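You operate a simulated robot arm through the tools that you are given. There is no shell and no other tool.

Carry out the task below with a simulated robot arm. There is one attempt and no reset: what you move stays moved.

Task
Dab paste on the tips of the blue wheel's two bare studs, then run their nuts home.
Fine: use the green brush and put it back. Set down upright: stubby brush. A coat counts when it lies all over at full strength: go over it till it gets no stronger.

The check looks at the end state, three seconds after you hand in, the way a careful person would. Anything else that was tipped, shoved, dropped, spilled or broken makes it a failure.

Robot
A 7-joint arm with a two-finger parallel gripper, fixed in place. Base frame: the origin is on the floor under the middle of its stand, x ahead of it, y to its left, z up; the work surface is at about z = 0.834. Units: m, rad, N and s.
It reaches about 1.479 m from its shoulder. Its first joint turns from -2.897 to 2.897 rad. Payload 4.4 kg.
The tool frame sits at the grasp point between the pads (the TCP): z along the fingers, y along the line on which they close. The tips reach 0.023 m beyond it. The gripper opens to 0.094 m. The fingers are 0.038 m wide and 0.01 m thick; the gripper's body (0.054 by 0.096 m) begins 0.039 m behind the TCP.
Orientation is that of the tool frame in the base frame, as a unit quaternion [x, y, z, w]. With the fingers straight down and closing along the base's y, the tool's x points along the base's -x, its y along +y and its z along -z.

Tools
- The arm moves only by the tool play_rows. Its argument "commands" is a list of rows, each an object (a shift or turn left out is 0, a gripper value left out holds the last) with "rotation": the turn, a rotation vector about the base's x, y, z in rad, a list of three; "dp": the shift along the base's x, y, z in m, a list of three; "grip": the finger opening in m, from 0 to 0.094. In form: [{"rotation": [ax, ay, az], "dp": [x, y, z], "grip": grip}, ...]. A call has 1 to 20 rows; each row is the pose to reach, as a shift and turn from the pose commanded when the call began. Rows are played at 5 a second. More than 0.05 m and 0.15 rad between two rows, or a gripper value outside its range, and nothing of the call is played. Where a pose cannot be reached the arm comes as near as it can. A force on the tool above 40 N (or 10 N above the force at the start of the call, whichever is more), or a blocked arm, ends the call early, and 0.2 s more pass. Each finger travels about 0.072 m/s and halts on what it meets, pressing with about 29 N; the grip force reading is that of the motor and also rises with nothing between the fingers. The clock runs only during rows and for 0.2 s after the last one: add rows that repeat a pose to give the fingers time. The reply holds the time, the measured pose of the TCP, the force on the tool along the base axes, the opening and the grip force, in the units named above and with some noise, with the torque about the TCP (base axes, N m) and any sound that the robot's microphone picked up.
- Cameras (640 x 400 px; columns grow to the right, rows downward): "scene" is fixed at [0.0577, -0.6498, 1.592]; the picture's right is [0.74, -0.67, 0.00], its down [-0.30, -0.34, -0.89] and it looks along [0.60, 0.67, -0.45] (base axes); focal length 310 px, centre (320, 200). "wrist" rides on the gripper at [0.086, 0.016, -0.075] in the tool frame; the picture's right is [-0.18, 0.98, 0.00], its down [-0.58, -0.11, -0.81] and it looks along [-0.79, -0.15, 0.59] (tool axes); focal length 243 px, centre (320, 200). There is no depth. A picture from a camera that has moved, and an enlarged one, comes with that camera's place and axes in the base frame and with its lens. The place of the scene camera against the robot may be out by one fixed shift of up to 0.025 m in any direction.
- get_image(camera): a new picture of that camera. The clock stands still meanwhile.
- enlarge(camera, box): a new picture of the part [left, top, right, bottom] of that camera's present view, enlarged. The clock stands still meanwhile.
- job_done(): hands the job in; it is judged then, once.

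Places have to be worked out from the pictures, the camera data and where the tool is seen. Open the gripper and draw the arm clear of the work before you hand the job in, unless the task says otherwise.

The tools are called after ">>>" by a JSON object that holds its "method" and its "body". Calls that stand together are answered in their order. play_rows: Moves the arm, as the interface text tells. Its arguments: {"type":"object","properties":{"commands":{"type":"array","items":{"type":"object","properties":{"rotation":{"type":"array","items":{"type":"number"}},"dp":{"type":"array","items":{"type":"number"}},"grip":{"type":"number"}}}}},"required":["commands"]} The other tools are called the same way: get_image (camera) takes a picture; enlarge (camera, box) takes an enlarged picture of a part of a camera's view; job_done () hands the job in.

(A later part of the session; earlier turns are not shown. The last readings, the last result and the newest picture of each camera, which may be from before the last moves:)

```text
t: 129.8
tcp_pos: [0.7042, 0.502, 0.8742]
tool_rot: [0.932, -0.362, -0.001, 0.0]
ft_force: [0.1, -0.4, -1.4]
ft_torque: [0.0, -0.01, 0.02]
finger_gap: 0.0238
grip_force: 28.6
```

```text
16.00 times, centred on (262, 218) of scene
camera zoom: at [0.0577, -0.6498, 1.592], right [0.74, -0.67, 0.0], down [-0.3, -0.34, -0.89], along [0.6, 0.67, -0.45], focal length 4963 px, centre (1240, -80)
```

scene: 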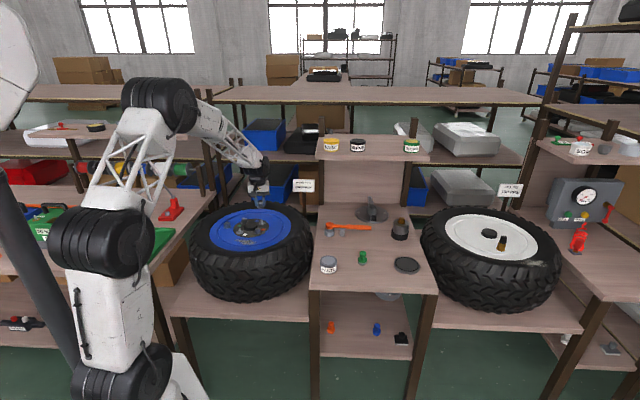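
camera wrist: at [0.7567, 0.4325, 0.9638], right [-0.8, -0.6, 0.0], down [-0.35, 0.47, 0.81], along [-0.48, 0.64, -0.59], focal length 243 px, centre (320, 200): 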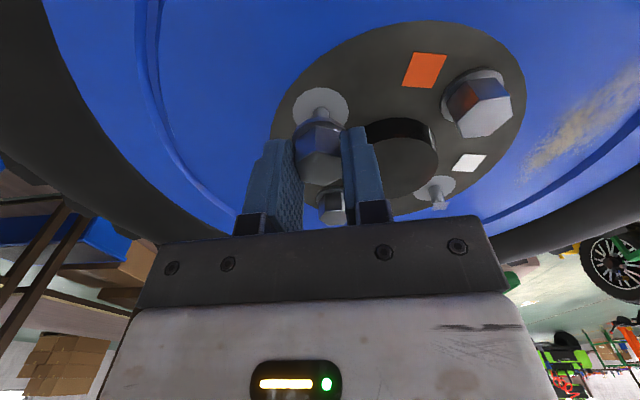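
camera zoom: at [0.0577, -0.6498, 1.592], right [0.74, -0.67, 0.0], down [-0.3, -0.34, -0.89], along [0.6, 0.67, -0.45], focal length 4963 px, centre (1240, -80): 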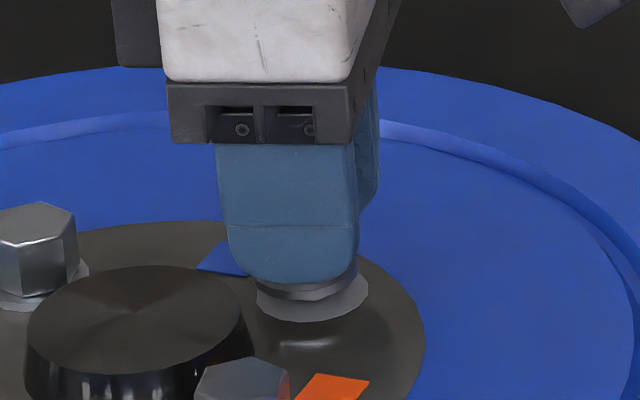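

The nut is sliding down over the stud with almost no force, about 6 mm above the seat. Continuing slowly until it stops.

>>> {"method": "play_rows", "body": {"commands": [{"dp": [0.0, 0.0, -0.001]}, {"dp": [0.0, 0.0, -0.001]}, {"dp": [0.0, 0.0, -0.001]}]}}

>>> {"method": "play_rows", "body": {"commands": [{"dp": [0.0, 0.0, -0.001]}, {"dp": [0.0, 0.0, -0.001]}, {"dp": [0.0, 0.0, -0.001]}]}}

>>> {"method": "enlarge", "body": {"camera": "wrist", "box": [270, 70, 370, 230]}}

```text
t: 130.6
tcp_pos: [0.7032, 0.5013, 0.8719]
tool_rot: [0.932, -0.363, -0.001, 0.0]
ft_force: [0.2, 0.2, -0.7]
ft_torque: [0.05, 0.0, 0.0]
finger_gap: 0.0236
grip_force: 29.0
```

```text
t: 131.4
tcp_pos: [0.7034, 0.5025, 0.8713]
tool_rot: [0.932, -0.362, -0.001, 0.0]
ft_force: [0.5, 0.1, -0.5]
ft_torque: [0.03, 0.0, -0.02]
finger_gap: 0.0233
grip_force: 29.2
```

```text
2.50 times, centred on (320, 150) of wrist
camera zoom: at [0.7565, 0.4317, 0.9464], right [-0.8, -0.6, 0.0], down [-0.35, 0.47, 0.81], along [-0.48, 0.65, -0.59], focal length 606 px, centre (320, 325)
```

zoom: 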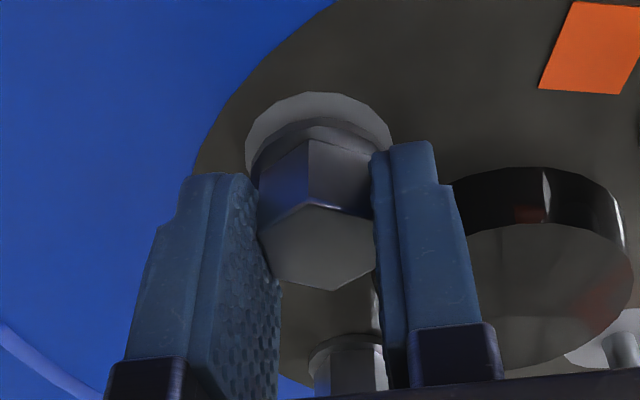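

Still free; lowering further in 1 mm steps to find where it stops.

>>> {"method": "play_rows", "body": {"commands": [{"dp": [0.0, 0.0, -0.001]}, {"dp": [0.0, 0.0, -0.001]}, {"dp": [0.0, 0.0, -0.001]}]}}

>>> {"method": "play_rows", "body": {"commands": [{"dp": [0.0, 0.0, -0.001]}, {"dp": [0.0, 0.0, -0.001]}, {"dp": [0.0, 0.0, -0.001]}]}}

>>> {"method": "enlarge", "body": {"camera": "scene", "box": [245, 205, 280, 230]}}

```text
t: 132.2
tcp_pos: [0.7044, 0.5027, 0.8715]
tool_rot: [0.932, -0.363, 0.0, 0.0]
ft_force: [0.3, -0.2, -0.9]
ft_torque: [0.02, -0.01, -0.02]
finger_gap: 0.0236
grip_force: 29.0
```

```text
t: 133.0
tcp_pos: [0.7052, 0.5003, 0.8703]
tool_rot: [0.932, -0.363, -0.001, 0.001]
ft_force: [14.3, -8.9, -4.2]
ft_torque: [-0.23, -0.43, 0.0]
finger_gap: 0.0233
grip_force: 29.2
```

```text
16.00 times, centred on (262, 218) of scene
camera zoom: at [0.0577, -0.6498, 1.592], right [0.74, -0.67, 0.0], down [-0.3, -0.34, -0.89], along [0.6, 0.67, -0.45], focal length 4963 px, centre (1240, -80)
```

zoom: 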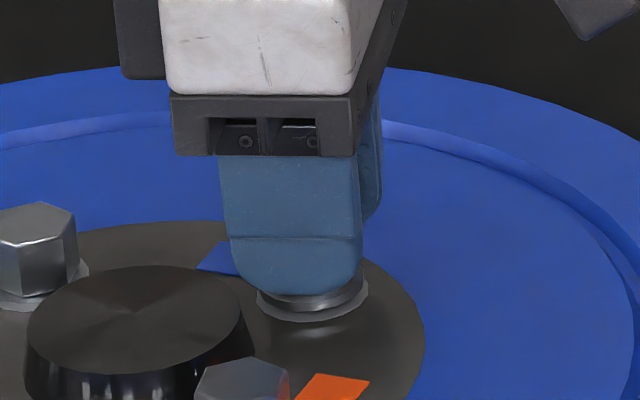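

A sideways force (14, -9 N) appeared — either the thread caught or a finger corner touches the hub boss. I'll back up 1 mm and turn clockwise a little to see.

>>> {"method": "play_rows", "body": {"commands": [{"dp": [0.0, 0.0, 0.001]}, {"dp": [0.0, 0.0, 0.001]}, {"dp": [0.0, 0.0, 0.001]}]}}

>>> {"method": "enlarge", "body": {"camera": "wrist", "box": [250, 70, 450, 230]}}

```text
t: 133.8
tcp_pos: [0.7035, 0.5016, 0.8707]
tool_rot: [0.932, -0.362, 0.0, 0.0]
ft_force: [19.2, -4.9, -12.9]
ft_torque: [-0.07, -0.36, -0.03]
finger_gap: 0.0234
grip_force: 29.1
```

```text
2.50 times, centred on (350, 150) of wrist
camera zoom: at [0.7566, 0.4318, 0.9449], right [-0.8, -0.6, 0.0], down [-0.35, 0.47, 0.81], along [-0.48, 0.64, -0.59], focal length 606 px, centre (245, 325)
```

zoom: 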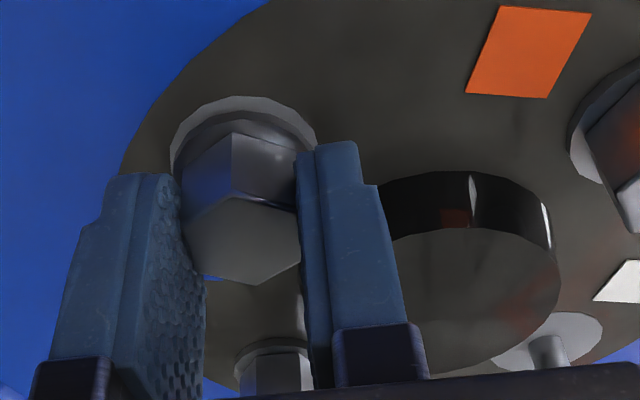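

Lifting is now resisted (-13 N), so the nut is captured on the stud thread; the sideways force says the stud axis is about 1.5 mm further +x. I'll return to the previous height and relieve sideways.

>>> {"method": "play_rows", "body": {"commands": [{"dp": [0.0007, -0.0002, -0.0008]}, {"dp": [0.0014, -0.0004, -0.0013]}, {"dp": [0.0014, -0.0004, -0.0013]}]}}

```text
t: 134.6
tcp_pos: [0.7046, 0.501, 0.869]
tool_rot: [0.932, -0.363, -0.002, 0.0]
ft_force: [-29.8, -1.3, 0.4]
ft_torque: [0.19, 0.73, -0.03]
finger_gap: 0.0233
grip_force: 29.0
```

Overshot: stiffness is about 35 N/mm, so the neutral point is +0.55 mm. Correcting.

>>> {"method": "play_rows", "body": {"commands": [{"dp": [-0.0005, -0.0001, 0]}, {"dp": [-0.00085, -0.0001, 0]}, {"dp": [-0.00085, -0.0001, 0]}]}}

```text
t: 135.4
tcp_pos: [0.7026, 0.502, 0.8682]
tool_rot: [0.932, -0.362, -0.001, -0.001]
ft_force: [-24.2, 5.6, 0.0]
ft_torque: [0.2, 0.49, 0.05]
finger_gap: 0.0235
grip_force: 28.7
```

>>> {"method": "play_rows", "body": {"commands": [{"dp": [-0.0004, -0.0, 0]}, {"dp": [-0.0006, 0.0, 0]}, {"dp": [-0.0006, 0.0, 0]}]}}

```text
t: 136.2
tcp_pos: [0.7041, 0.5004, 0.87]
tool_rot: [0.932, -0.362, 0.0, -0.001]
ft_force: [-9.8, 11.4, -0.3]
ft_torque: [0.39, 0.33, 0.03]
finger_gap: 0.0235
grip_force: 29.5
```

>>> {"method": "play_rows", "body": {"commands": [{"dp": [-0.0002, 0.0003, 0]}, {"dp": [-0.0003, 0.0004, 0]}, {"dp": [-0.0003, 0.0004, 0]}]}}

```text
t: 137.0
tcp_pos: [0.7038, 0.5013, 0.8696]
tool_rot: [0.932, -0.363, 0.0, 0.001]
ft_force: [3.9, 0.9, -1.7]
ft_torque: [0.03, -0.13, 0.0]
finger_gap: 0.0234
grip_force: 29.3
```

Side forces are nearly zero now; stud axis at about (0.704, 0.5017). Turning clockwise in small steps to see the thread response.

>>> {"method": "play_rows", "body": {"commands": [{"rotation": [0, 0, -0.1]}, {"rotation": [0, 0, -0.2]}, {"rotation": [0, 0, -0.3]}, {"rotation": [0, 0, -0.4]}, {"rotation": [0, 0, -0.5]}, {"rotation": [0, 0, -0.5]}]}}

>>> {"method": "enlarge", "body": {"camera": "scene", "box": [245, 205, 280, 230]}}

```text
t: 138.4
tcp_pos: [0.7032, 0.5015, 0.8684]
tool_rot: [0.813, -0.582, -0.002, 0.0]
ft_force: [11.5, -19.1, -0.7]
ft_torque: [-0.3, -0.26, 0.02]
finger_gap: 0.0232
grip_force: 28.6
```

```text
16.00 times, centred on (262, 218) of scene
camera zoom: at [0.0577, -0.6498, 1.592], right [0.74, -0.67, 0.0], down [-0.3, -0.34, -0.89], along [0.6, 0.67, -0.45], focal length 4963 px, centre (1240, -80)
```

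zoom: 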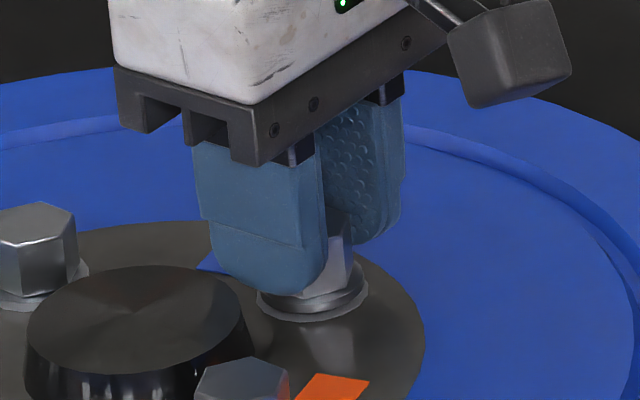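

The turn went fine, with a sideways force because the nut is ~1 mm off the TCP axis. I'll relieve it and continue, mapping the offset.

>>> {"method": "play_rows", "body": {"commands": [{"dp": [0.0002, -0.0004, 0]}, {"dp": [0.0004, -0.0006, 0]}, {"dp": [0.0004, -0.0006, 0]}]}}

```text
t: 139.2
tcp_pos: [0.7037, 0.5014, 0.8677]
tool_rot: [0.814, -0.581, -0.002, 0.001]
ft_force: [2.4, -5.0, -1.6]
ft_torque: [0.03, 0.0, 0.0]
finger_gap: 0.0233
grip_force: 29.2
```

Forces are small again; the nut axis is offset 1.6 mm along the closing axis, so I'll turn 1.4 rad clockwise with a compensating arc and watch the vertical force for the thread pitch.

>>> {"method": "play_rows", "body": {"commands": [{"dp": [6e-05, -0.0002, 0], "rotation": [0, 0, -0.14]}, {"dp": [8e-05, -0.00044, 0], "rotation": [0, 0, -0.28]}, {"dp": [8e-05, -0.00066, 0], "rotation": [0, 0, -0.42]}, {"dp": [4e-05, -0.00088, 0], "rotation": [0, 0, -0.56]}, {"dp": [-2e-05, -0.0011, 0], "rotation": [0, 0, -0.7]}, {"dp": [-0.00012, -0.0013, 0], "rotation": [0, 0, -0.84]}, {"dp": [-0.00024, -0.00149, 0], "rotation": [0, 0, -0.98]}, {"dp": [-0.00039, -0.00165, 0], "rotation": [0, 0, -1.12]}, {"dp": [-0.00056, -0.0018, 0], "rotation": [0, 0, -1.26]}, {"dp": [-0.00075, -0.00192, 0], "rotation": [0, 0, -1.4]}, {"dp": [-0.00075, -0.00192, 0], "rotation": [0, 0, -1.4]}]}}

>>> {"method": "enlarge", "body": {"camera": "scene", "box": [245, 205, 280, 230]}}

>>> {"method": "enlarge", "body": {"camera": "wrist", "box": [250, 70, 450, 230]}}

```text
t: 140.6
tcp_pos: [0.7041, 0.5011, 0.8689]
tool_rot: [-0.526, 0.85, 0.0, 0.0]
ft_force: [-4.0, 9.4, -1.1]
ft_torque: [0.12, 0.08, 0.05]
finger_gap: 0.0234
grip_force: 28.6
stopped in row 6: the force on the tool passed its limit at 41 N (the readings are from after the stop); the commanded pose is now the measured one
```

```text
16.00 times, centred on (262, 218) of scene
camera zoom: at [0.0577, -0.6498, 1.592], right [0.74, -0.67, 0.0], down [-0.3, -0.34, -0.89], along [0.6, 0.67, -0.45], focal length 4963 px, centre (1240, -80)
```

zoom: 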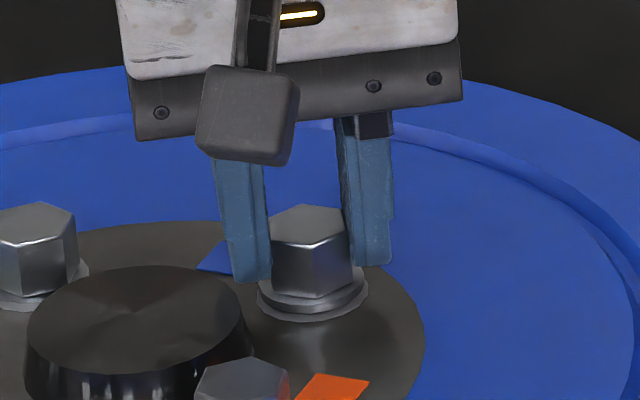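

```text
2.50 times, centred on (350, 150) of wrist
camera zoom: at [0.6499, 0.4309, 0.9441], right [-0.8, 0.6, 0.0], down [0.36, 0.47, 0.81], along [0.49, 0.64, -0.59], focal length 606 px, centre (245, 325)
```

zoom: 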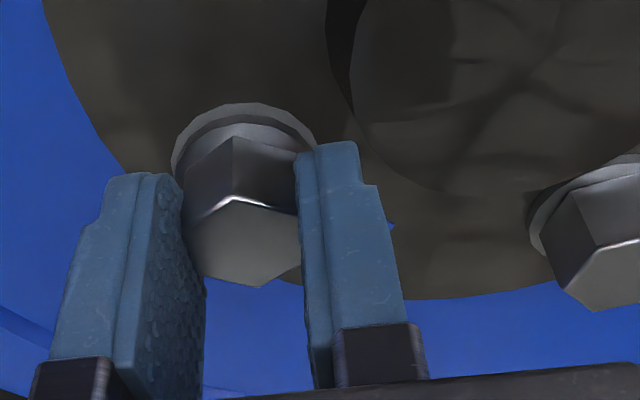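

The compensating arc was too much; zero-force points at three yaws cluster at about (0.7042, 0.5014), so I'll rotate about a fixed point instead, in shorter segments.

>>> {"method": "play_rows", "body": {"commands": [{"dp": [0, 0.0002, 0], "rotation": [0, 0, -0.1]}, {"dp": [0, 0.0002, 0], "rotation": [0, 0, -0.2]}, {"dp": [0, 0.0002, 0], "rotation": [0, 0, -0.3]}, {"dp": [0, 0.0002, 0], "rotation": [0, 0, -0.4]}, {"dp": [0, 0.0002, 0], "rotation": [0, 0, -0.5]}, {"dp": [0, 0.0002, 0], "rotation": [0, 0, -0.5]}]}}

```text
t: 142.0
tcp_pos: [0.7026, 0.5007, 0.8693]
tool_rot: [-0.299, 0.954, 0.001, 0.0]
ft_force: [-33.3, 19.8, -2.7]
ft_torque: [0.15, 0.81, 0.06]
finger_gap: 0.0234
grip_force: 29.4
```

Side force grew again at this yaw. Nulling it with a small correction.

>>> {"method": "play_rows", "body": {"commands": [{"dp": [-0.0005, 0.0003, 0]}, {"dp": [-0.0009, 0.0005, 0]}, {"dp": [-0.0009, 0.0005, 0]}]}}

```text
t: 142.8
tcp_pos: [0.7021, 0.5013, 0.8695]
tool_rot: [-0.3, 0.954, 0.001, 0.001]
ft_force: [-19.8, 10.9, -3.5]
ft_torque: [0.07, 0.54, 0.05]
finger_gap: 0.0236
grip_force: 29.7
```

>>> {"method": "play_rows", "body": {"commands": [{"dp": [-0.0006, 0.0003, 0]}, {"dp": [-0.0012, 0.0006, 0]}, {"dp": [-0.0012, 0.0006, 0]}]}}

```text
t: 143.6
tcp_pos: [0.7029, 0.5023, 0.8689]
tool_rot: [-0.298, 0.954, 0.001, 0.001]
ft_force: [21.9, 0.0, -11.2]
ft_torque: [-0.09, -0.36, 0.05]
finger_gap: 0.0235
grip_force: 29.2
```

The stored side forces are awkward; since the nut is captured on the stud, I'll open slightly and regrip to release the strain.

>>> {"method": "play_rows", "body": {"commands": [{"grip": 0.029}, {"grip": 0.032}, {"grip": 0.032}]}}

>>> {"method": "enlarge", "body": {"camera": "wrist", "box": [250, 70, 450, 230]}}

>>> {"method": "enlarge", "body": {"camera": "scene", "box": [245, 205, 280, 230]}}

```text
t: 144.4
tcp_pos: [0.7003, 0.5018, 0.87]
tool_rot: [-0.299, 0.954, 0.0, 0.001]
ft_force: [0.1, 0.2, 0.5]
ft_torque: [0.0, -0.01, 0.01]
finger_gap: 0.032
grip_force: 0.0
```

```text
2.50 times, centred on (350, 150) of wrist
camera zoom: at [0.6209, 0.4661, 0.9442], right [-0.41, 0.91, 0.0], down [0.54, 0.24, 0.81], along [0.74, 0.33, -0.59], focal length 606 px, centre (245, 325)
```

zoom: 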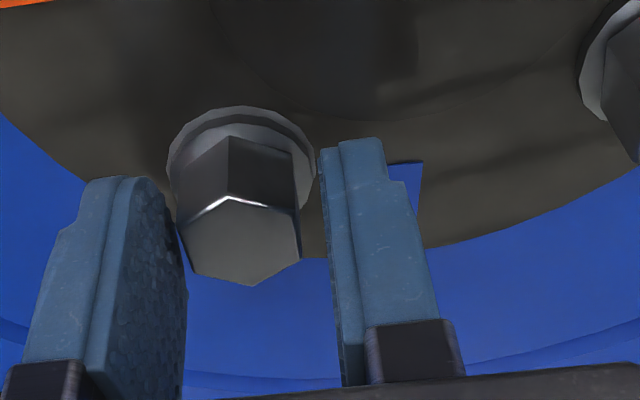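

```text
16.00 times, centred on (262, 218) of scene
camera zoom: at [0.0577, -0.6498, 1.592], right [0.74, -0.67, 0.0], down [-0.3, -0.34, -0.89], along [0.6, 0.67, -0.45], focal length 4963 px, centre (1240, -80)
```

zoom: 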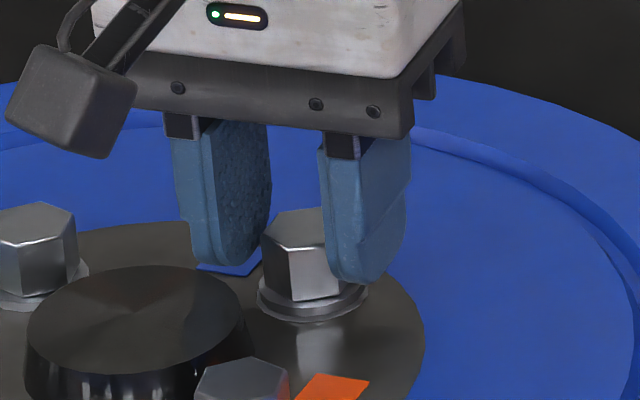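

With the gripper open the camera pose says the TCP is really at (0.7007, 0.502) — about 3 mm off the stud axis because the fingers slipped on the flats. I'll re-centre on the stud axis (0.7036, 0.502) and look.

>>> {"method": "play_rows", "body": {"commands": [{"dp": [0.0015, 0, 0]}, {"dp": [0.0029, 0, 0]}, {"dp": [0.0029, 0, 0]}, {"dp": [0.0029, 0, 0]}]}}

>>> {"method": "enlarge", "body": {"camera": "wrist", "box": [270, 110, 370, 200]}}

```text
t: 145.4
tcp_pos: [0.7034, 0.502, 0.8685]
tool_rot: [-0.3, 0.954, 0.001, 0.0]
ft_force: [-0.9, 0.0, 0.9]
ft_torque: [-0.01, -0.02, 0.0]
finger_gap: 0.032
grip_force: 0.0
```

```text
4.44 times, centred on (320, 155) of wrist
camera zoom: at [0.6239, 0.4662, 0.9441], right [-0.41, 0.91, 0.0], down [0.54, 0.24, 0.81], along [0.74, 0.33, -0.59], focal length 1078 px, centre (320, 400)
```

zoom: 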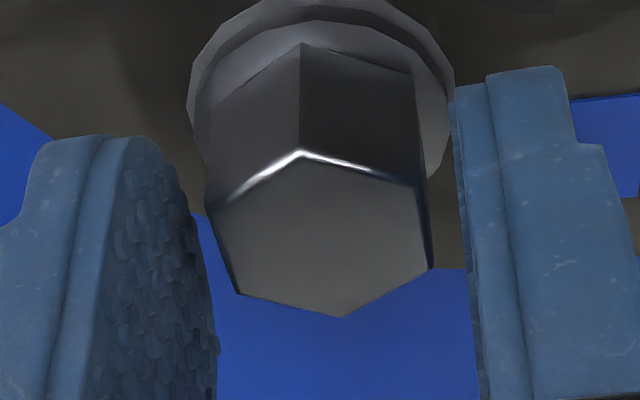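

The nut is now centred between the fingers. Regripping.

>>> {"method": "play_rows", "body": {"commands": [{"grip": 0.024}, {"grip": 0.015}, {"grip": 0.015}, {"grip": 0.015}]}}

```text
t: 146.4
tcp_pos: [0.704, 0.5024, 0.8677]
tool_rot: [-0.299, 0.954, 0.001, 0.0]
ft_force: [-5.8, 9.2, 0.1]
ft_torque: [0.12, 0.08, -0.03]
finger_gap: 0.0231
grip_force: 29.0
```

Only 11 N along the closing axis (≈0.4 mm). Adjusting and turning clockwise 0.5 rad about this fixed axis.

>>> {"method": "play_rows", "body": {"commands": [{"dp": [-0.0002, 0.0003, 0]}, {"dp": [-0.0002, 0.0003, 0], "rotation": [0, 0, -0.1]}, {"dp": [-0.0002, 0.0003, 0], "rotation": [0, 0, -0.2]}, {"dp": [-0.0002, 0.0003, 0], "rotation": [0, 0, -0.3]}, {"dp": [-0.0002, 0.0003, 0], "rotation": [0, 0, -0.4]}, {"dp": [-0.0002, 0.0003, 0], "rotation": [0, 0, -0.5]}, {"dp": [-0.0002, 0.0003, 0], "rotation": [0, 0, -0.5]}]}}

```text
t: 148.0
tcp_pos: [0.7045, 0.5015, 0.8688]
tool_rot: [-0.053, 0.999, 0.002, 0.001]
ft_force: [-3.4, 3.0, 0.2]
ft_torque: [-0.01, 0.07, -0.01]
finger_gap: 0.0236
grip_force: 28.3
```

Forces stay small now. Continuing clockwise by 1.4 rad.

>>> {"method": "play_rows", "body": {"commands": [{"rotation": [0, 0, -0.14]}, {"rotation": [0, 0, -0.28]}, {"rotation": [0, 0, -0.42]}, {"rotation": [0, 0, -0.56]}, {"rotation": [0, 0, -0.7]}, {"rotation": [0, 0, -0.84]}, {"rotation": [0, 0, -0.98]}, {"rotation": [0, 0, -1.12]}, {"rotation": [0, 0, -1.26]}, {"rotation": [0, 0, -1.4]}, {"rotation": [0, 0, -1.4]}]}}

>>> {"method": "enlarge", "body": {"camera": "scene", "box": [245, 205, 280, 230]}}

>>> {"method": "enlarge", "body": {"camera": "wrist", "box": [270, 90, 370, 190]}}

```text
t: 150.4
tcp_pos: [0.704, 0.5005, 0.868]
tool_rot: [0.603, 0.797, -0.001, 0.001]
ft_force: [-6.6, -23.2, -0.6]
ft_torque: [-0.61, 0.05, 0.05]
finger_gap: 0.0232
grip_force: 29.1
```

```text
16.00 times, centred on (262, 218) of scene
camera zoom: at [0.0577, -0.6498, 1.592], right [0.74, -0.67, 0.0], down [-0.3, -0.34, -0.89], along [0.6, 0.67, -0.45], focal length 4963 px, centre (1240, -80)
```

zoom: 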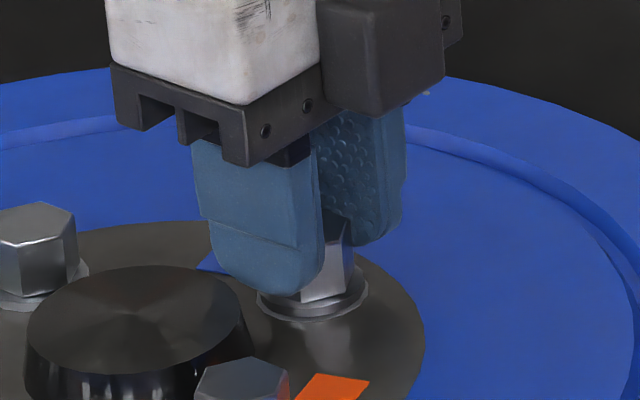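

```text
4.00 times, centred on (320, 140) of wrist
camera zoom: at [0.6956, 0.5898, 0.9438], right [1.0, 0.09, 0.0], down [0.05, -0.59, 0.81], along [0.07, -0.8, -0.59], focal length 970 px, centre (320, 440)
```

zoom: 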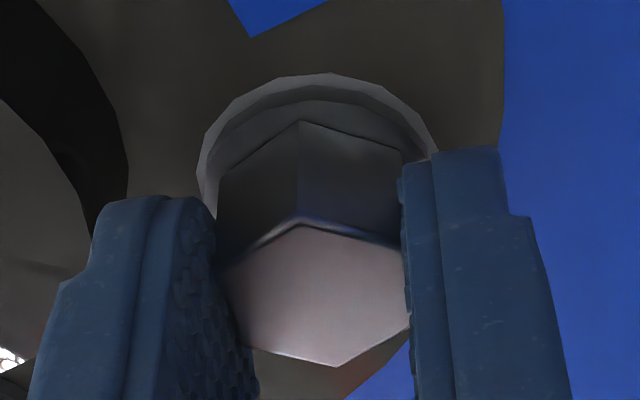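

Moderate side force (23 N) at yaw -1.29; fitting the data, a small compensating shift keeps the nut on the axis. Continuing clockwise to about -2.5 with that compensation.

>>> {"method": "play_rows", "body": {"commands": [{"dp": [-0.0002, -0.0006, 0]}, {"dp": [-0.0003, -0.0008, 0], "rotation": [0, 0, -0.14]}, {"dp": [-0.0004, -0.0009, 0], "rotation": [0, 0, -0.28]}, {"dp": [-0.0005, -0.0009, 0], "rotation": [0, 0, -0.42]}, {"dp": [-0.0006, -0.001, 0], "rotation": [0, 0, -0.56]}, {"dp": [-0.0007, -0.001, 0], "rotation": [0, 0, -0.7]}, {"dp": [-0.0008, -0.001, 0], "rotation": [0, 0, -0.84]}, {"dp": [-0.0009, -0.001, 0], "rotation": [0, 0, -0.98]}, {"dp": [-0.001, -0.001, 0], "rotation": [0, 0, -1.12]}, {"dp": [-0.0011, -0.0009, 0], "rotation": [0, 0, -1.26]}, {"dp": [-0.0011, -0.0009, 0], "rotation": [0, 0, -1.26]}]}}

>>> {"method": "enlarge", "body": {"camera": "scene", "box": [245, 205, 280, 230]}}

>>> {"method": "enlarge", "body": {"camera": "wrist", "box": [270, 90, 370, 190]}}

```text
t: 152.4
tcp_pos: [0.7025, 0.4987, 0.8797]
tool_rot: [0.924, 0.382, 0.002, -0.001]
ft_force: [0.4, 4.1, 10.7]
ft_torque: [0.09, -0.03, 0.03]
finger_gap: 0.0144
grip_force: 0.1
out of reach, approached as far as the arm can: row 9, 10
stopped in row 10: the force on the tool passed its limit at 86 N (the readings are from after the stop); the commanded pose is now the measured one
```

```text
16.00 times, centred on (262, 218) of scene
camera zoom: at [0.0577, -0.6498, 1.592], right [0.74, -0.67, 0.0], down [-0.3, -0.34, -0.89], along [0.6, 0.67, -0.45], focal length 4963 px, centre (1240, -80)
```

zoom: 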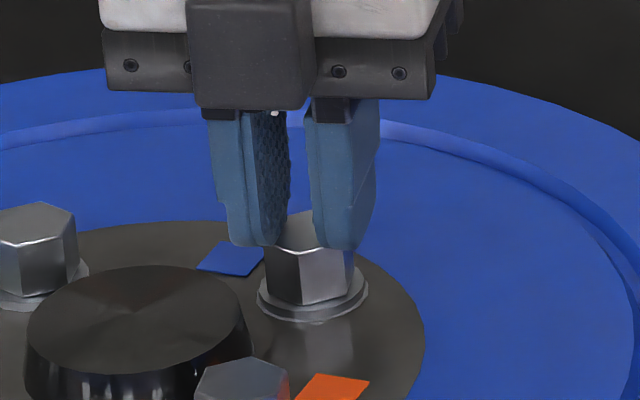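

```text
4.00 times, centred on (320, 140) of wrist
camera zoom: at [0.7743, 0.5488, 0.9548], right [0.56, -0.83, 0.0], down [-0.49, -0.34, 0.81], along [-0.67, -0.45, -0.59], focal length 970 px, centre (320, 440)
```

zoom: 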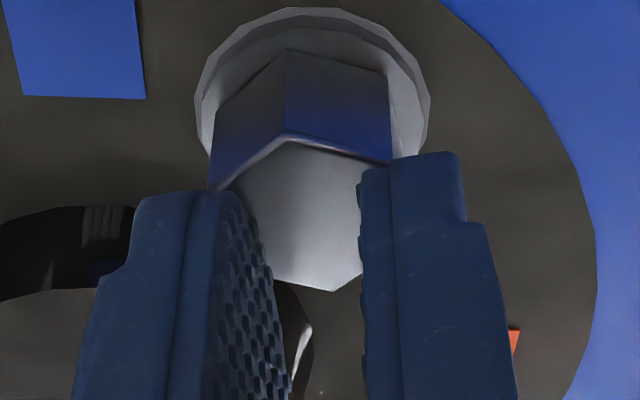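

The wrist hit its joint limit near yaw -2.4 and the fingers popped off the nut's top; the nut itself stays on the stud. Raising clear and opening to inspect.

>>> {"method": "play_rows", "body": {"commands": [{"dp": [0, 0, 0.01]}, {"dp": [0, 0, 0.03], "grip": 0.03}, {"dp": [0, 0, 0.05], "grip": 0.045}, {"dp": [0, 0, 0.05], "grip": 0.05}, {"dp": [0, 0, 0.05], "grip": 0.05}]}}

>>> {"method": "enlarge", "body": {"camera": "scene", "box": [240, 205, 280, 232]}}

>>> {"method": "get_image", "body": {"camera": "wrist"}}

>>> {"method": "enlarge", "body": {"camera": "wrist", "box": [270, 30, 370, 130]}}

```text
t: 153.6
tcp_pos: [0.7009, 0.4992, 0.9286]
tool_rot: [0.924, 0.382, 0.0, -0.001]
ft_force: [0.4, -0.9, 0.9]
ft_torque: [0.0, 0.02, 0.0]
finger_gap: 0.0501
grip_force: 0.1
```

```text
14.81 times, centred on (260, 218) of scene
camera zoom: at [0.0577, -0.6498, 1.592], right [0.74, -0.67, 0.0], down [-0.3, -0.34, -0.89], along [0.6, 0.67, -0.45], focal length 4596 px, centre (1209, -74)
```

zoom: 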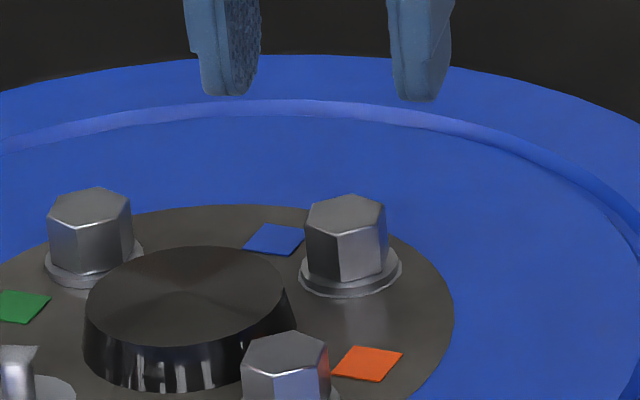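

```text
taken
camera wrist: at [0.7739, 0.5486, 1.0031], right [0.56, -0.83, 0.0], down [-0.49, -0.33, 0.81], along [-0.67, -0.45, -0.59], focal length 243 px, centre (320, 200)
```

wrist: 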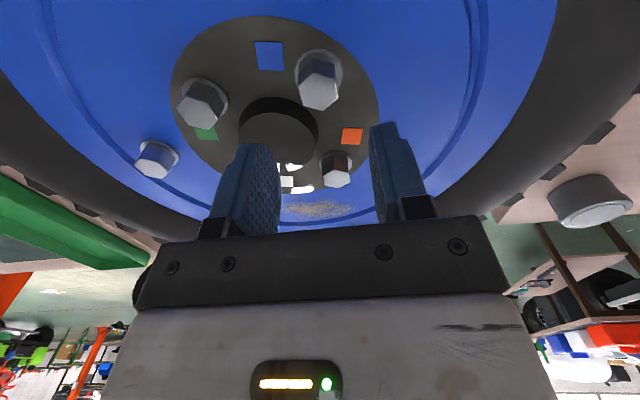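

```text
4.00 times, centred on (320, 80) of wrist
camera zoom: at [0.7739, 0.5486, 1.0031], right [0.56, -0.83, 0.0], down [-0.49, -0.33, 0.81], along [-0.67, -0.45, -0.59], focal length 970 px, centre (320, 680)
```

zoom: 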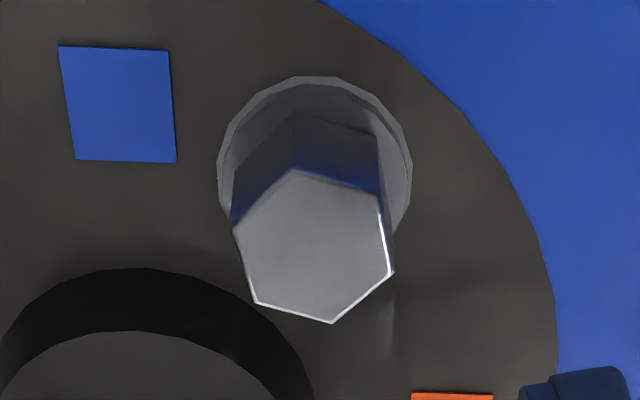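

The nut now sits about 1.4 mm above fully seated compared with its neighbours. I'll rotate the gripper back counter-clockwise to yaw ≈2.9 (matching the flats) at this height for another full stroke.

>>> {"method": "play_rows", "body": {"commands": [{"dp": [0.0, 0.0, 0], "rotation": [0, 0, 0.145]}, {"dp": [0.001, 0.0015, 0], "rotation": [0, 0, 0.29]}, {"dp": [0.002, 0.0033, 0], "rotation": [0, 0, 0.435]}, {"dp": [0.002, 0.0033, 0], "rotation": [0, 0, 0.58]}, {"dp": [0.002, 0.0033, 0], "rotation": [0, 0, 0.725]}, {"dp": [0.002, 0.0033, 0], "rotation": [0, 0, 0.87]}, {"dp": [0.002, 0.0033, 0], "rotation": [0, 0, 1.015]}, {"dp": [0.002, 0.0033, 0], "rotation": [0, 0, 1.16]}, {"dp": [0.002, 0.0033, 0], "rotation": [0, 0, 1.305]}, {"dp": [0.002, 0.0033, 0], "rotation": [0, 0, 1.45]}, {"dp": [0.002, 0.0033, 0], "rotation": [0, 0, 1.595]}, {"dp": [0.002, 0.0033, 0], "rotation": [0, 0, 1.74]}, {"dp": [0.002, 0.0033, 0], "rotation": [0, 0, 1.885]}, {"dp": [0.002, 0.0033, 0], "rotation": [0, 0, 2.03]}, {"dp": [0.002, 0.0033, 0], "rotation": [0, 0, 2.175]}, {"dp": [0.002, 0.0033, 0], "rotation": [0, 0, 2.32]}, {"dp": [0.002, 0.0033, 0], "rotation": [0, 0, 2.465]}, {"dp": [0.002, 0.0033, 0], "rotation": [0, 0, 2.61]}]}}

>>> {"method": "play_rows", "body": {"commands": [{"rotation": [0, 0, 0.145]}, {"rotation": [0, 0, 0.29]}, {"rotation": [0, 0, 0.435]}, {"rotation": [0, 0, 0.58]}, {"rotation": [0, 0, 0.725]}, {"rotation": [0, 0, 0.87]}, {"rotation": [0, 0, 1.015]}, {"rotation": [0, 0, 1.16]}, {"rotation": [0, 0, 1.305]}, {"rotation": [0, 0, 1.45]}, {"rotation": [0, 0, 1.595]}, {"rotation": [0, 0, 1.74]}, {"rotation": [0, 0, 1.885]}, {"rotation": [0, 0, 2.03]}, {"rotation": [0, 0, 2.175]}, {"rotation": [0, 0, 2.32]}, {"rotation": [0, 0, 2.465]}, {"rotation": [0, 0, 2.61]}, {"rotation": [0, 0, 2.65]}, {"rotation": [0, 0, 2.65]}]}}

>>> {"method": "enlarge", "body": {"camera": "wrist", "box": [270, 30, 370, 130]}}

```text
t: 157.4
tcp_pos: [0.7025, 0.502, 0.9281]
tool_rot: [-0.126, 0.992, -0.002, 0.0]
ft_force: [0.5, -0.3, -0.1]
ft_torque: [0.06, 0.01, 0.01]
finger_gap: 0.0499
grip_force: 0.1
```

```text
t: 161.6
tcp_pos: [0.7034, 0.5029, 0.9288]
tool_rot: [0.993, -0.12, 0.0, -0.002]
ft_force: [-0.2, 0.5, -0.1]
ft_torque: [0.03, 0.02, -0.02]
finger_gap: 0.0498
grip_force: 0.0
```

```text
4.00 times, centred on (320, 80) of wrist
camera zoom: at [0.7831, 0.4662, 1.0032], right [-0.41, -0.91, 0.0], down [-0.54, 0.24, 0.81], along [-0.73, 0.33, -0.59], focal length 970 px, centre (320, 680)
```

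zoom: 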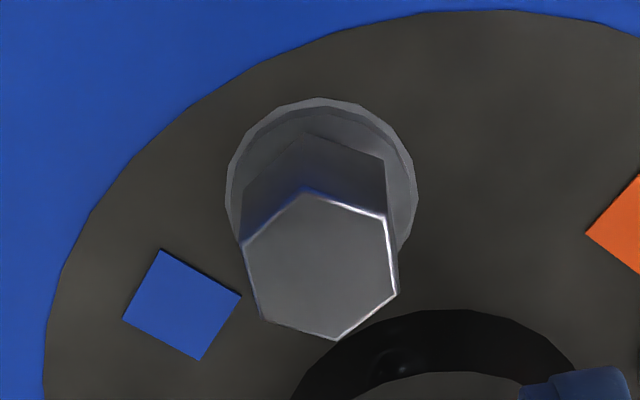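

Aligned with the flats at yaw 2.90, and combining views the stud axis is (0.7037, 0.502). Descending over the nut and gripping.

>>> {"method": "play_rows", "body": {"commands": [{"dp": [0.0003, -0.0002, -0.03]}, {"dp": [0.0003, -0.0002, -0.05]}, {"dp": [0.0003, -0.0002, -0.0612]}, {"dp": [0.0003, -0.0002, -0.0612]}, {"dp": [0.0003, -0.0002, -0.0612], "grip": 0.035}, {"dp": [0.0003, -0.0002, -0.0612], "grip": 0.025}, {"dp": [0.0003, -0.0002, -0.0612], "grip": 0.015}, {"dp": [0.0003, -0.0002, -0.0612], "grip": 0.015}, {"dp": [0.0003, -0.0002, -0.0612], "grip": 0.015}]}}

>>> {"method": "enlarge", "body": {"camera": "wrist", "box": [270, 90, 370, 190]}}

```text
t: 163.6
tcp_pos: [0.7034, 0.5011, 0.8692]
tool_rot: [0.993, -0.122, 0.0, -0.001]
ft_force: [4.8, 15.7, -0.7]
ft_torque: [0.25, -0.09, 0.16]
finger_gap: 0.0232
grip_force: 29.2
```

```text
4.00 times, centred on (320, 140) of wrist
camera zoom: at [0.783, 0.4659, 0.9429], right [-0.41, -0.91, 0.0], down [-0.54, 0.24, 0.81], along [-0.73, 0.33, -0.59], focal length 970 px, centre (320, 440)
```

zoom: 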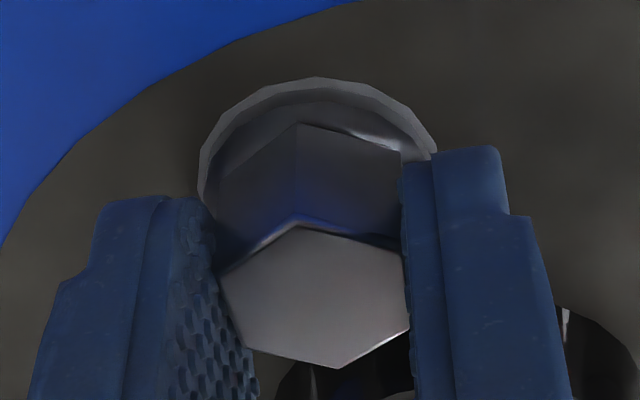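

Gripped with 16 N along the closing axis; nudging 0.5 mm and turning clockwise 0.7 rad.

>>> {"method": "play_rows", "body": {"commands": [{"dp": [0.0001, 0.0005, 0]}, {"dp": [0.0001, 0.0005, 0], "rotation": [0, 0, -0.14]}, {"dp": [0.0001, 0.0005, 0], "rotation": [0, 0, -0.28]}, {"dp": [0.0001, 0.0005, 0], "rotation": [0, 0, -0.42]}, {"dp": [0.0001, 0.0005, 0], "rotation": [0, 0, -0.56]}, {"dp": [0.0001, 0.0005, 0], "rotation": [0, 0, -0.7]}, {"dp": [0.0001, 0.0005, 0], "rotation": [0, 0, -0.7]}]}}

```text
t: 165.2
tcp_pos: [0.703, 0.5029, 0.866]
tool_rot: [0.891, -0.453, 0.001, -0.002]
ft_force: [1.6, 1.6, -0.4]
ft_torque: [-0.02, -0.03, 0.13]
finger_gap: 0.0264
grip_force: 28.4
```

The finger gap opened to 0.0264, meaning the fingers are turning over the hex corners while the nut resists – it may already be tight. Checking visually.

>>> {"method": "enlarge", "body": {"camera": "wrist", "box": [270, 90, 370, 190]}}

>>> {"method": "enlarge", "body": {"camera": "scene", "box": [240, 205, 280, 232]}}

```text
4.00 times, centred on (320, 140) of wrist
camera zoom: at [0.7408, 0.4231, 0.942], right [-0.9, -0.43, 0.0], down [-0.26, 0.53, 0.81], along [-0.34, 0.73, -0.59], focal length 970 px, centre (320, 440)
```

zoom: 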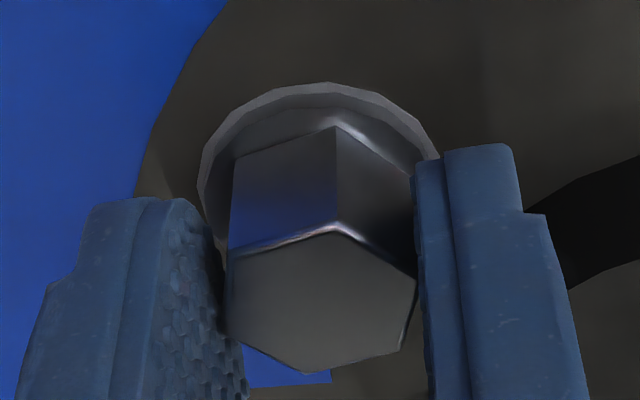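

```text
14.81 times, centred on (260, 218) of scene
camera zoom: at [0.0577, -0.6498, 1.592], right [0.74, -0.67, 0.0], down [-0.3, -0.34, -0.89], along [0.6, 0.67, -0.45], focal length 4596 px, centre (1209, -74)
```

zoom: 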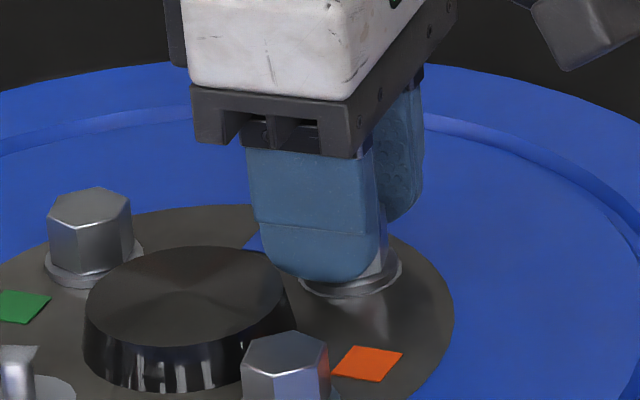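

The nut turned part-way and then resisted with the fingers camming over the corners, which suggests it is seated. I'll release, rise, and compare its seating with the already fitted nuts.

>>> {"method": "play_rows", "body": {"commands": [{"grip": 0.035}, {"grip": 0.04}, {"dp": [0, 0, 0.02], "grip": 0.04}, {"dp": [0, 0, 0.05], "grip": 0.045}, {"dp": [0, 0, 0.06], "grip": 0.05}, {"dp": [0, 0, 0.06], "grip": 0.05}]}}

>>> {"method": "enlarge", "body": {"camera": "scene", "box": [240, 205, 280, 232]}}

>>> {"method": "enlarge", "body": {"camera": "wrist", "box": [270, 30, 370, 130]}}

>>> {"method": "get_image", "body": {"camera": "wrist"}}

```text
t: 166.6
tcp_pos: [0.7026, 0.5018, 0.9289]
tool_rot: [0.891, -0.453, 0.001, -0.001]
ft_force: [0.2, 0.4, 0.2]
ft_torque: [0.02, 0.0, 0.01]
finger_gap: 0.05
grip_force: 0.0
```

```text
14.81 times, centred on (260, 218) of scene
camera zoom: at [0.0577, -0.6498, 1.592], right [0.74, -0.67, 0.0], down [-0.3, -0.34, -0.89], along [0.6, 0.67, -0.45], focal length 4596 px, centre (1209, -74)
```

zoom: 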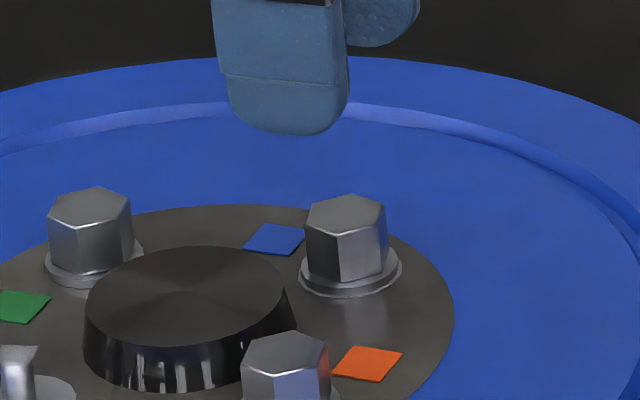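

```text
4.00 times, centred on (320, 80) of wrist
camera zoom: at [0.7405, 0.4235, 1.0026], right [-0.9, -0.43, 0.0], down [-0.26, 0.53, 0.81], along [-0.35, 0.73, -0.59], focal length 970 px, centre (320, 680)
```

zoom: 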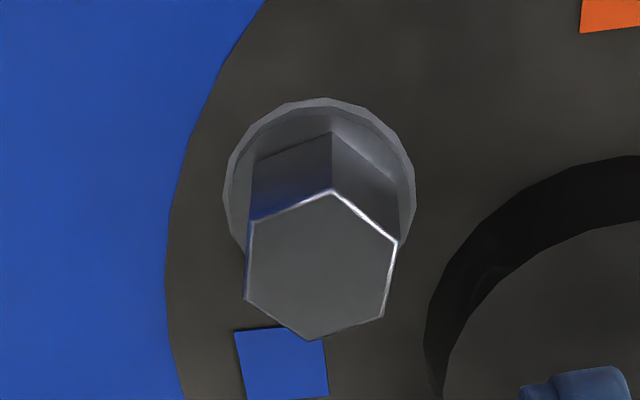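

```text
taken
camera wrist: at [0.7405, 0.4235, 1.0026], right [-0.9, -0.43, 0.0], down [-0.26, 0.53, 0.81], along [-0.35, 0.73, -0.59], focal length 243 px, centre (320, 200)
```

wrist: 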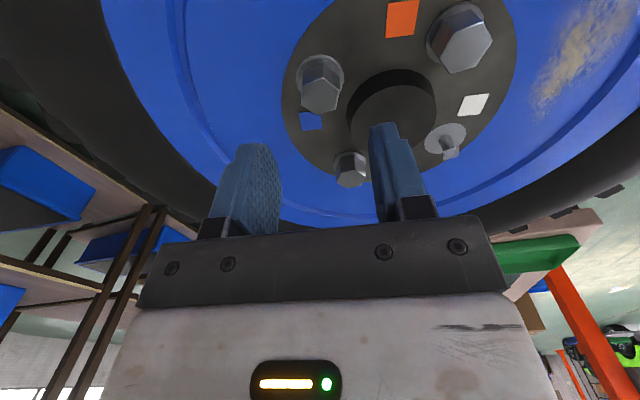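

The nut shows exactly the same orientation as before the last attempt, so it didn't turn further. I'll look closely at the flange gap, comparing with a fitted nut.

>>> {"method": "enlarge", "body": {"camera": "wrist", "box": [295, 45, 350, 100]}}

>>> {"method": "enlarge", "body": {"camera": "wrist", "box": [420, 0, 500, 80]}}

>>> {"method": "enlarge", "body": {"camera": "wrist", "box": [325, 140, 375, 195]}}

>>> {"method": "enlarge", "body": {"camera": "scene", "box": [255, 213, 270, 227]}}

>>> {"method": "enlarge", "body": {"camera": "scene", "box": [238, 213, 253, 227]}}

```text
7.27 times, centred on (322, 72) of wrist
camera zoom: at [0.7405, 0.4235, 1.0026], right [-0.9, -0.43, 0.0], down [-0.26, 0.53, 0.81], along [-0.35, 0.73, -0.59], focal length 1764 px, centre (302, 1127)
```

zoom: 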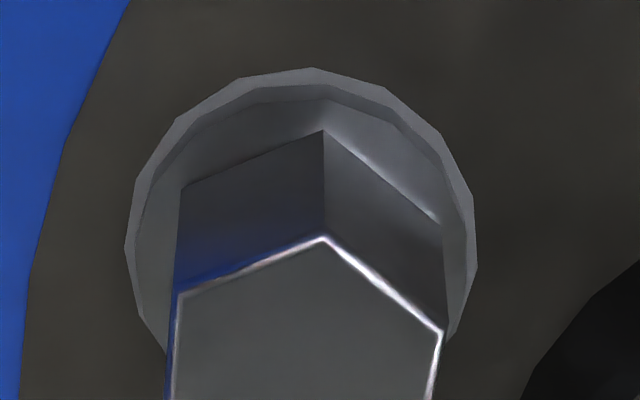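

```text
5.00 times, centred on (460, 40) of wrist
camera zoom: at [0.7405, 0.4235, 1.0026], right [-0.9, -0.43, 0.0], down [-0.26, 0.53, 0.81], along [-0.35, 0.73, -0.59], focal length 1213 px, centre (-380, 1000)
```

zoom: 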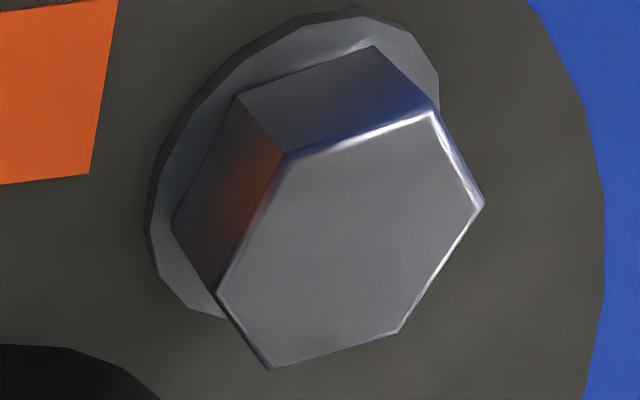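

```text
7.27 times, centred on (350, 168) of wrist
camera zoom: at [0.7405, 0.4235, 1.0026], right [-0.9, -0.43, 0.0], down [-0.26, 0.53, 0.81], along [-0.35, 0.73, -0.59], focal length 1764 px, centre (102, 436)
```

zoom: 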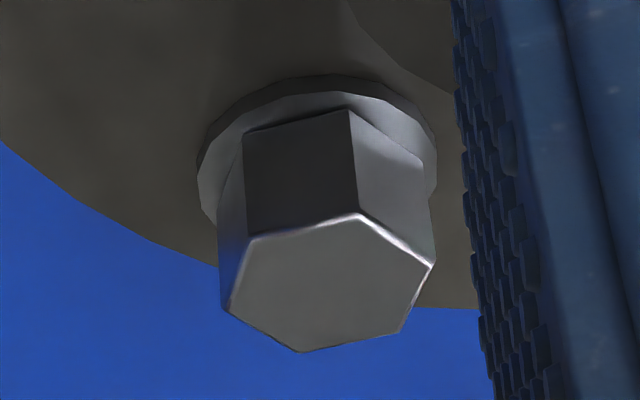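

```text
16.00 times, centred on (262, 220) of scene
camera zoom: at [0.0577, -0.6498, 1.592], right [0.74, -0.67, 0.0], down [-0.3, -0.34, -0.89], along [0.6, 0.67, -0.45], focal length 4963 px, centre (1240, -120)
```

zoom: 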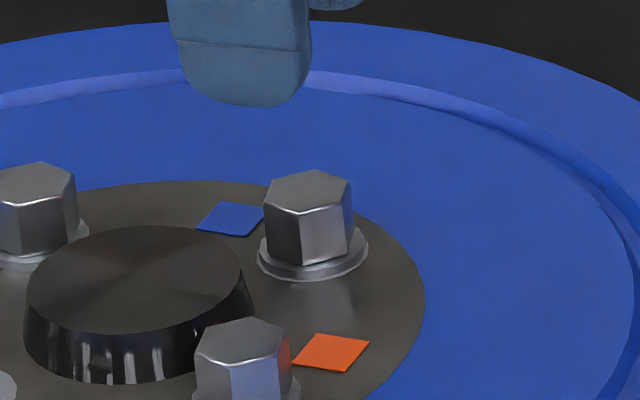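

```text
16.00 times, centred on (246, 220) of scene
camera zoom: at [0.0577, -0.6498, 1.592], right [0.74, -0.67, 0.0], down [-0.3, -0.34, -0.89], along [0.6, 0.67, -0.45], focal length 4963 px, centre (1512, -120)
```

zoom: 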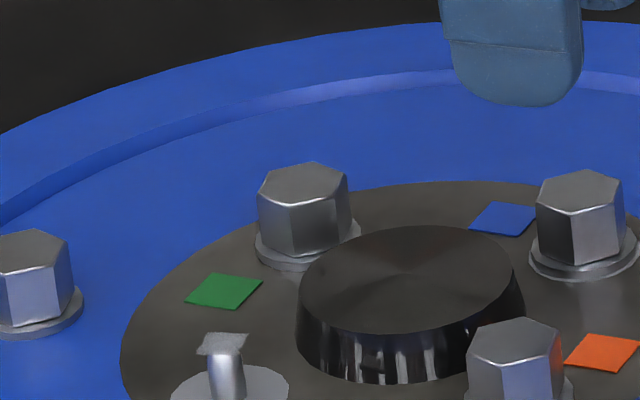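

I'll zoom in further on B's flange edge and the corresponding fitted nut's edge.

>>> {"method": "enlarge", "body": {"camera": "wrist", "box": [300, 50, 340, 75]}}

>>> {"method": "enlarge", "body": {"camera": "wrist", "box": [332, 145, 372, 170]}}

```text
16.00 times, centred on (320, 62) of wrist
camera zoom: at [0.7405, 0.4235, 1.0026], right [-0.9, -0.43, 0.0], down [-0.26, 0.53, 0.81], along [-0.35, 0.73, -0.59], focal length 3882 px, centre (320, 2400)
```

zoom: 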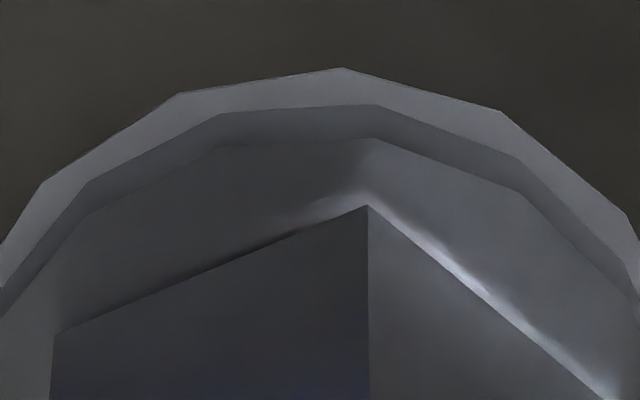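

```text
16.00 times, centred on (352, 158) of wrist
camera zoom: at [0.7405, 0.4235, 1.0026], right [-0.9, -0.43, 0.0], down [-0.26, 0.53, 0.81], along [-0.35, 0.73, -0.59], focal length 3882 px, centre (-192, 880)
```

zoom: 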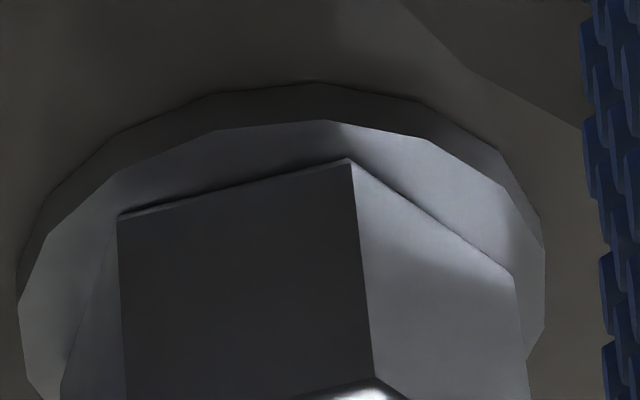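

B's flange looks within about 0–1 mm of the disc, and the nut resisted turning. To verify height objectively, I'll close the fingers and lightly touch the top of nut B, then do the same on a fitted nut for comparison.

>>> {"method": "play_rows", "body": {"commands": [{"grip": 0.03}, {"grip": 0.01}, {"grip": 0.0}, {"dp": [0, 0, -0.02], "grip": 0.0}, {"dp": [0, 0, -0.036]}, {"dp": [0, 0, -0.0436]}, {"dp": [0, 0, -0.0436]}]}}

>>> {"method": "play_rows", "body": {"commands": [{"dp": [0, 0, -0.001]}, {"dp": [0, 0, -0.002]}, {"dp": [0, 0, -0.002]}]}}

>>> {"method": "play_rows", "body": {"commands": [{"dp": [0, 0, -0.001]}, {"dp": [0, 0, -0.0015]}, {"dp": [0, 0, -0.0015]}]}}

```text
t: 168.2
tcp_pos: [0.7034, 0.5021, 0.8833]
tool_rot: [0.891, -0.453, 0.002, -0.002]
ft_force: [0.1, 0.3, 0.6]
ft_torque: [-0.02, -0.01, -0.04]
finger_gap: 0.0002
grip_force: 29.5
```

```text
t: 169.0
tcp_pos: [0.7032, 0.5029, 0.8818]
tool_rot: [0.892, -0.452, 0.001, -0.001]
ft_force: [0.4, 0.4, -0.5]
ft_torque: [-0.02, 0.03, 0.02]
finger_gap: 0.0001
grip_force: 29.2
```

```text
t: 169.8
tcp_pos: [0.7039, 0.5024, 0.8792]
tool_rot: [0.891, -0.453, 0.0, -0.002]
ft_force: [-0.5, -0.5, 0.5]
ft_torque: [0.03, 0.0, -0.03]
finger_gap: 0.0
grip_force: 28.9
```

>>> {"method": "play_rows", "body": {"commands": [{"dp": [0, 0, -0.001]}, {"dp": [0, 0, -0.001]}]}}

>>> {"method": "play_rows", "body": {"commands": [{"dp": [0, 0, -0.001]}, {"dp": [0, 0, -0.001]}]}}

>>> {"method": "get_image", "body": {"camera": "wrist"}}

```text
t: 170.4
tcp_pos: [0.7037, 0.5025, 0.8797]
tool_rot: [0.891, -0.454, 0.0, -0.002]
ft_force: [-2.4, -1.7, 9.4]
ft_torque: [-0.04, 0.05, 0.02]
finger_gap: 0.0
grip_force: 28.9
```

```text
t: 171.0
tcp_pos: [0.7037, 0.5035, 0.8789]
tool_rot: [0.892, -0.453, 0.001, -0.002]
ft_force: [-8.9, -3.1, 27.6]
ft_torque: [-0.07, 0.22, 0.0]
finger_gap: 0.0001
grip_force: 28.6
```

```text
taken
camera wrist: at [0.7412, 0.4236, 0.9544], right [-0.9, -0.43, 0.0], down [-0.26, 0.53, 0.81], along [-0.34, 0.73, -0.59], focal length 243 px, centre (320, 200)
```

wrist: 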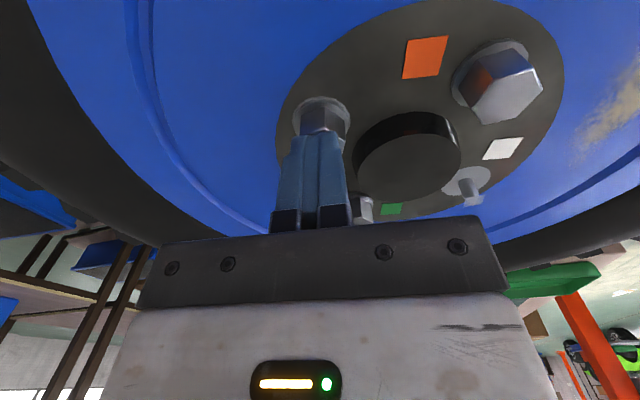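

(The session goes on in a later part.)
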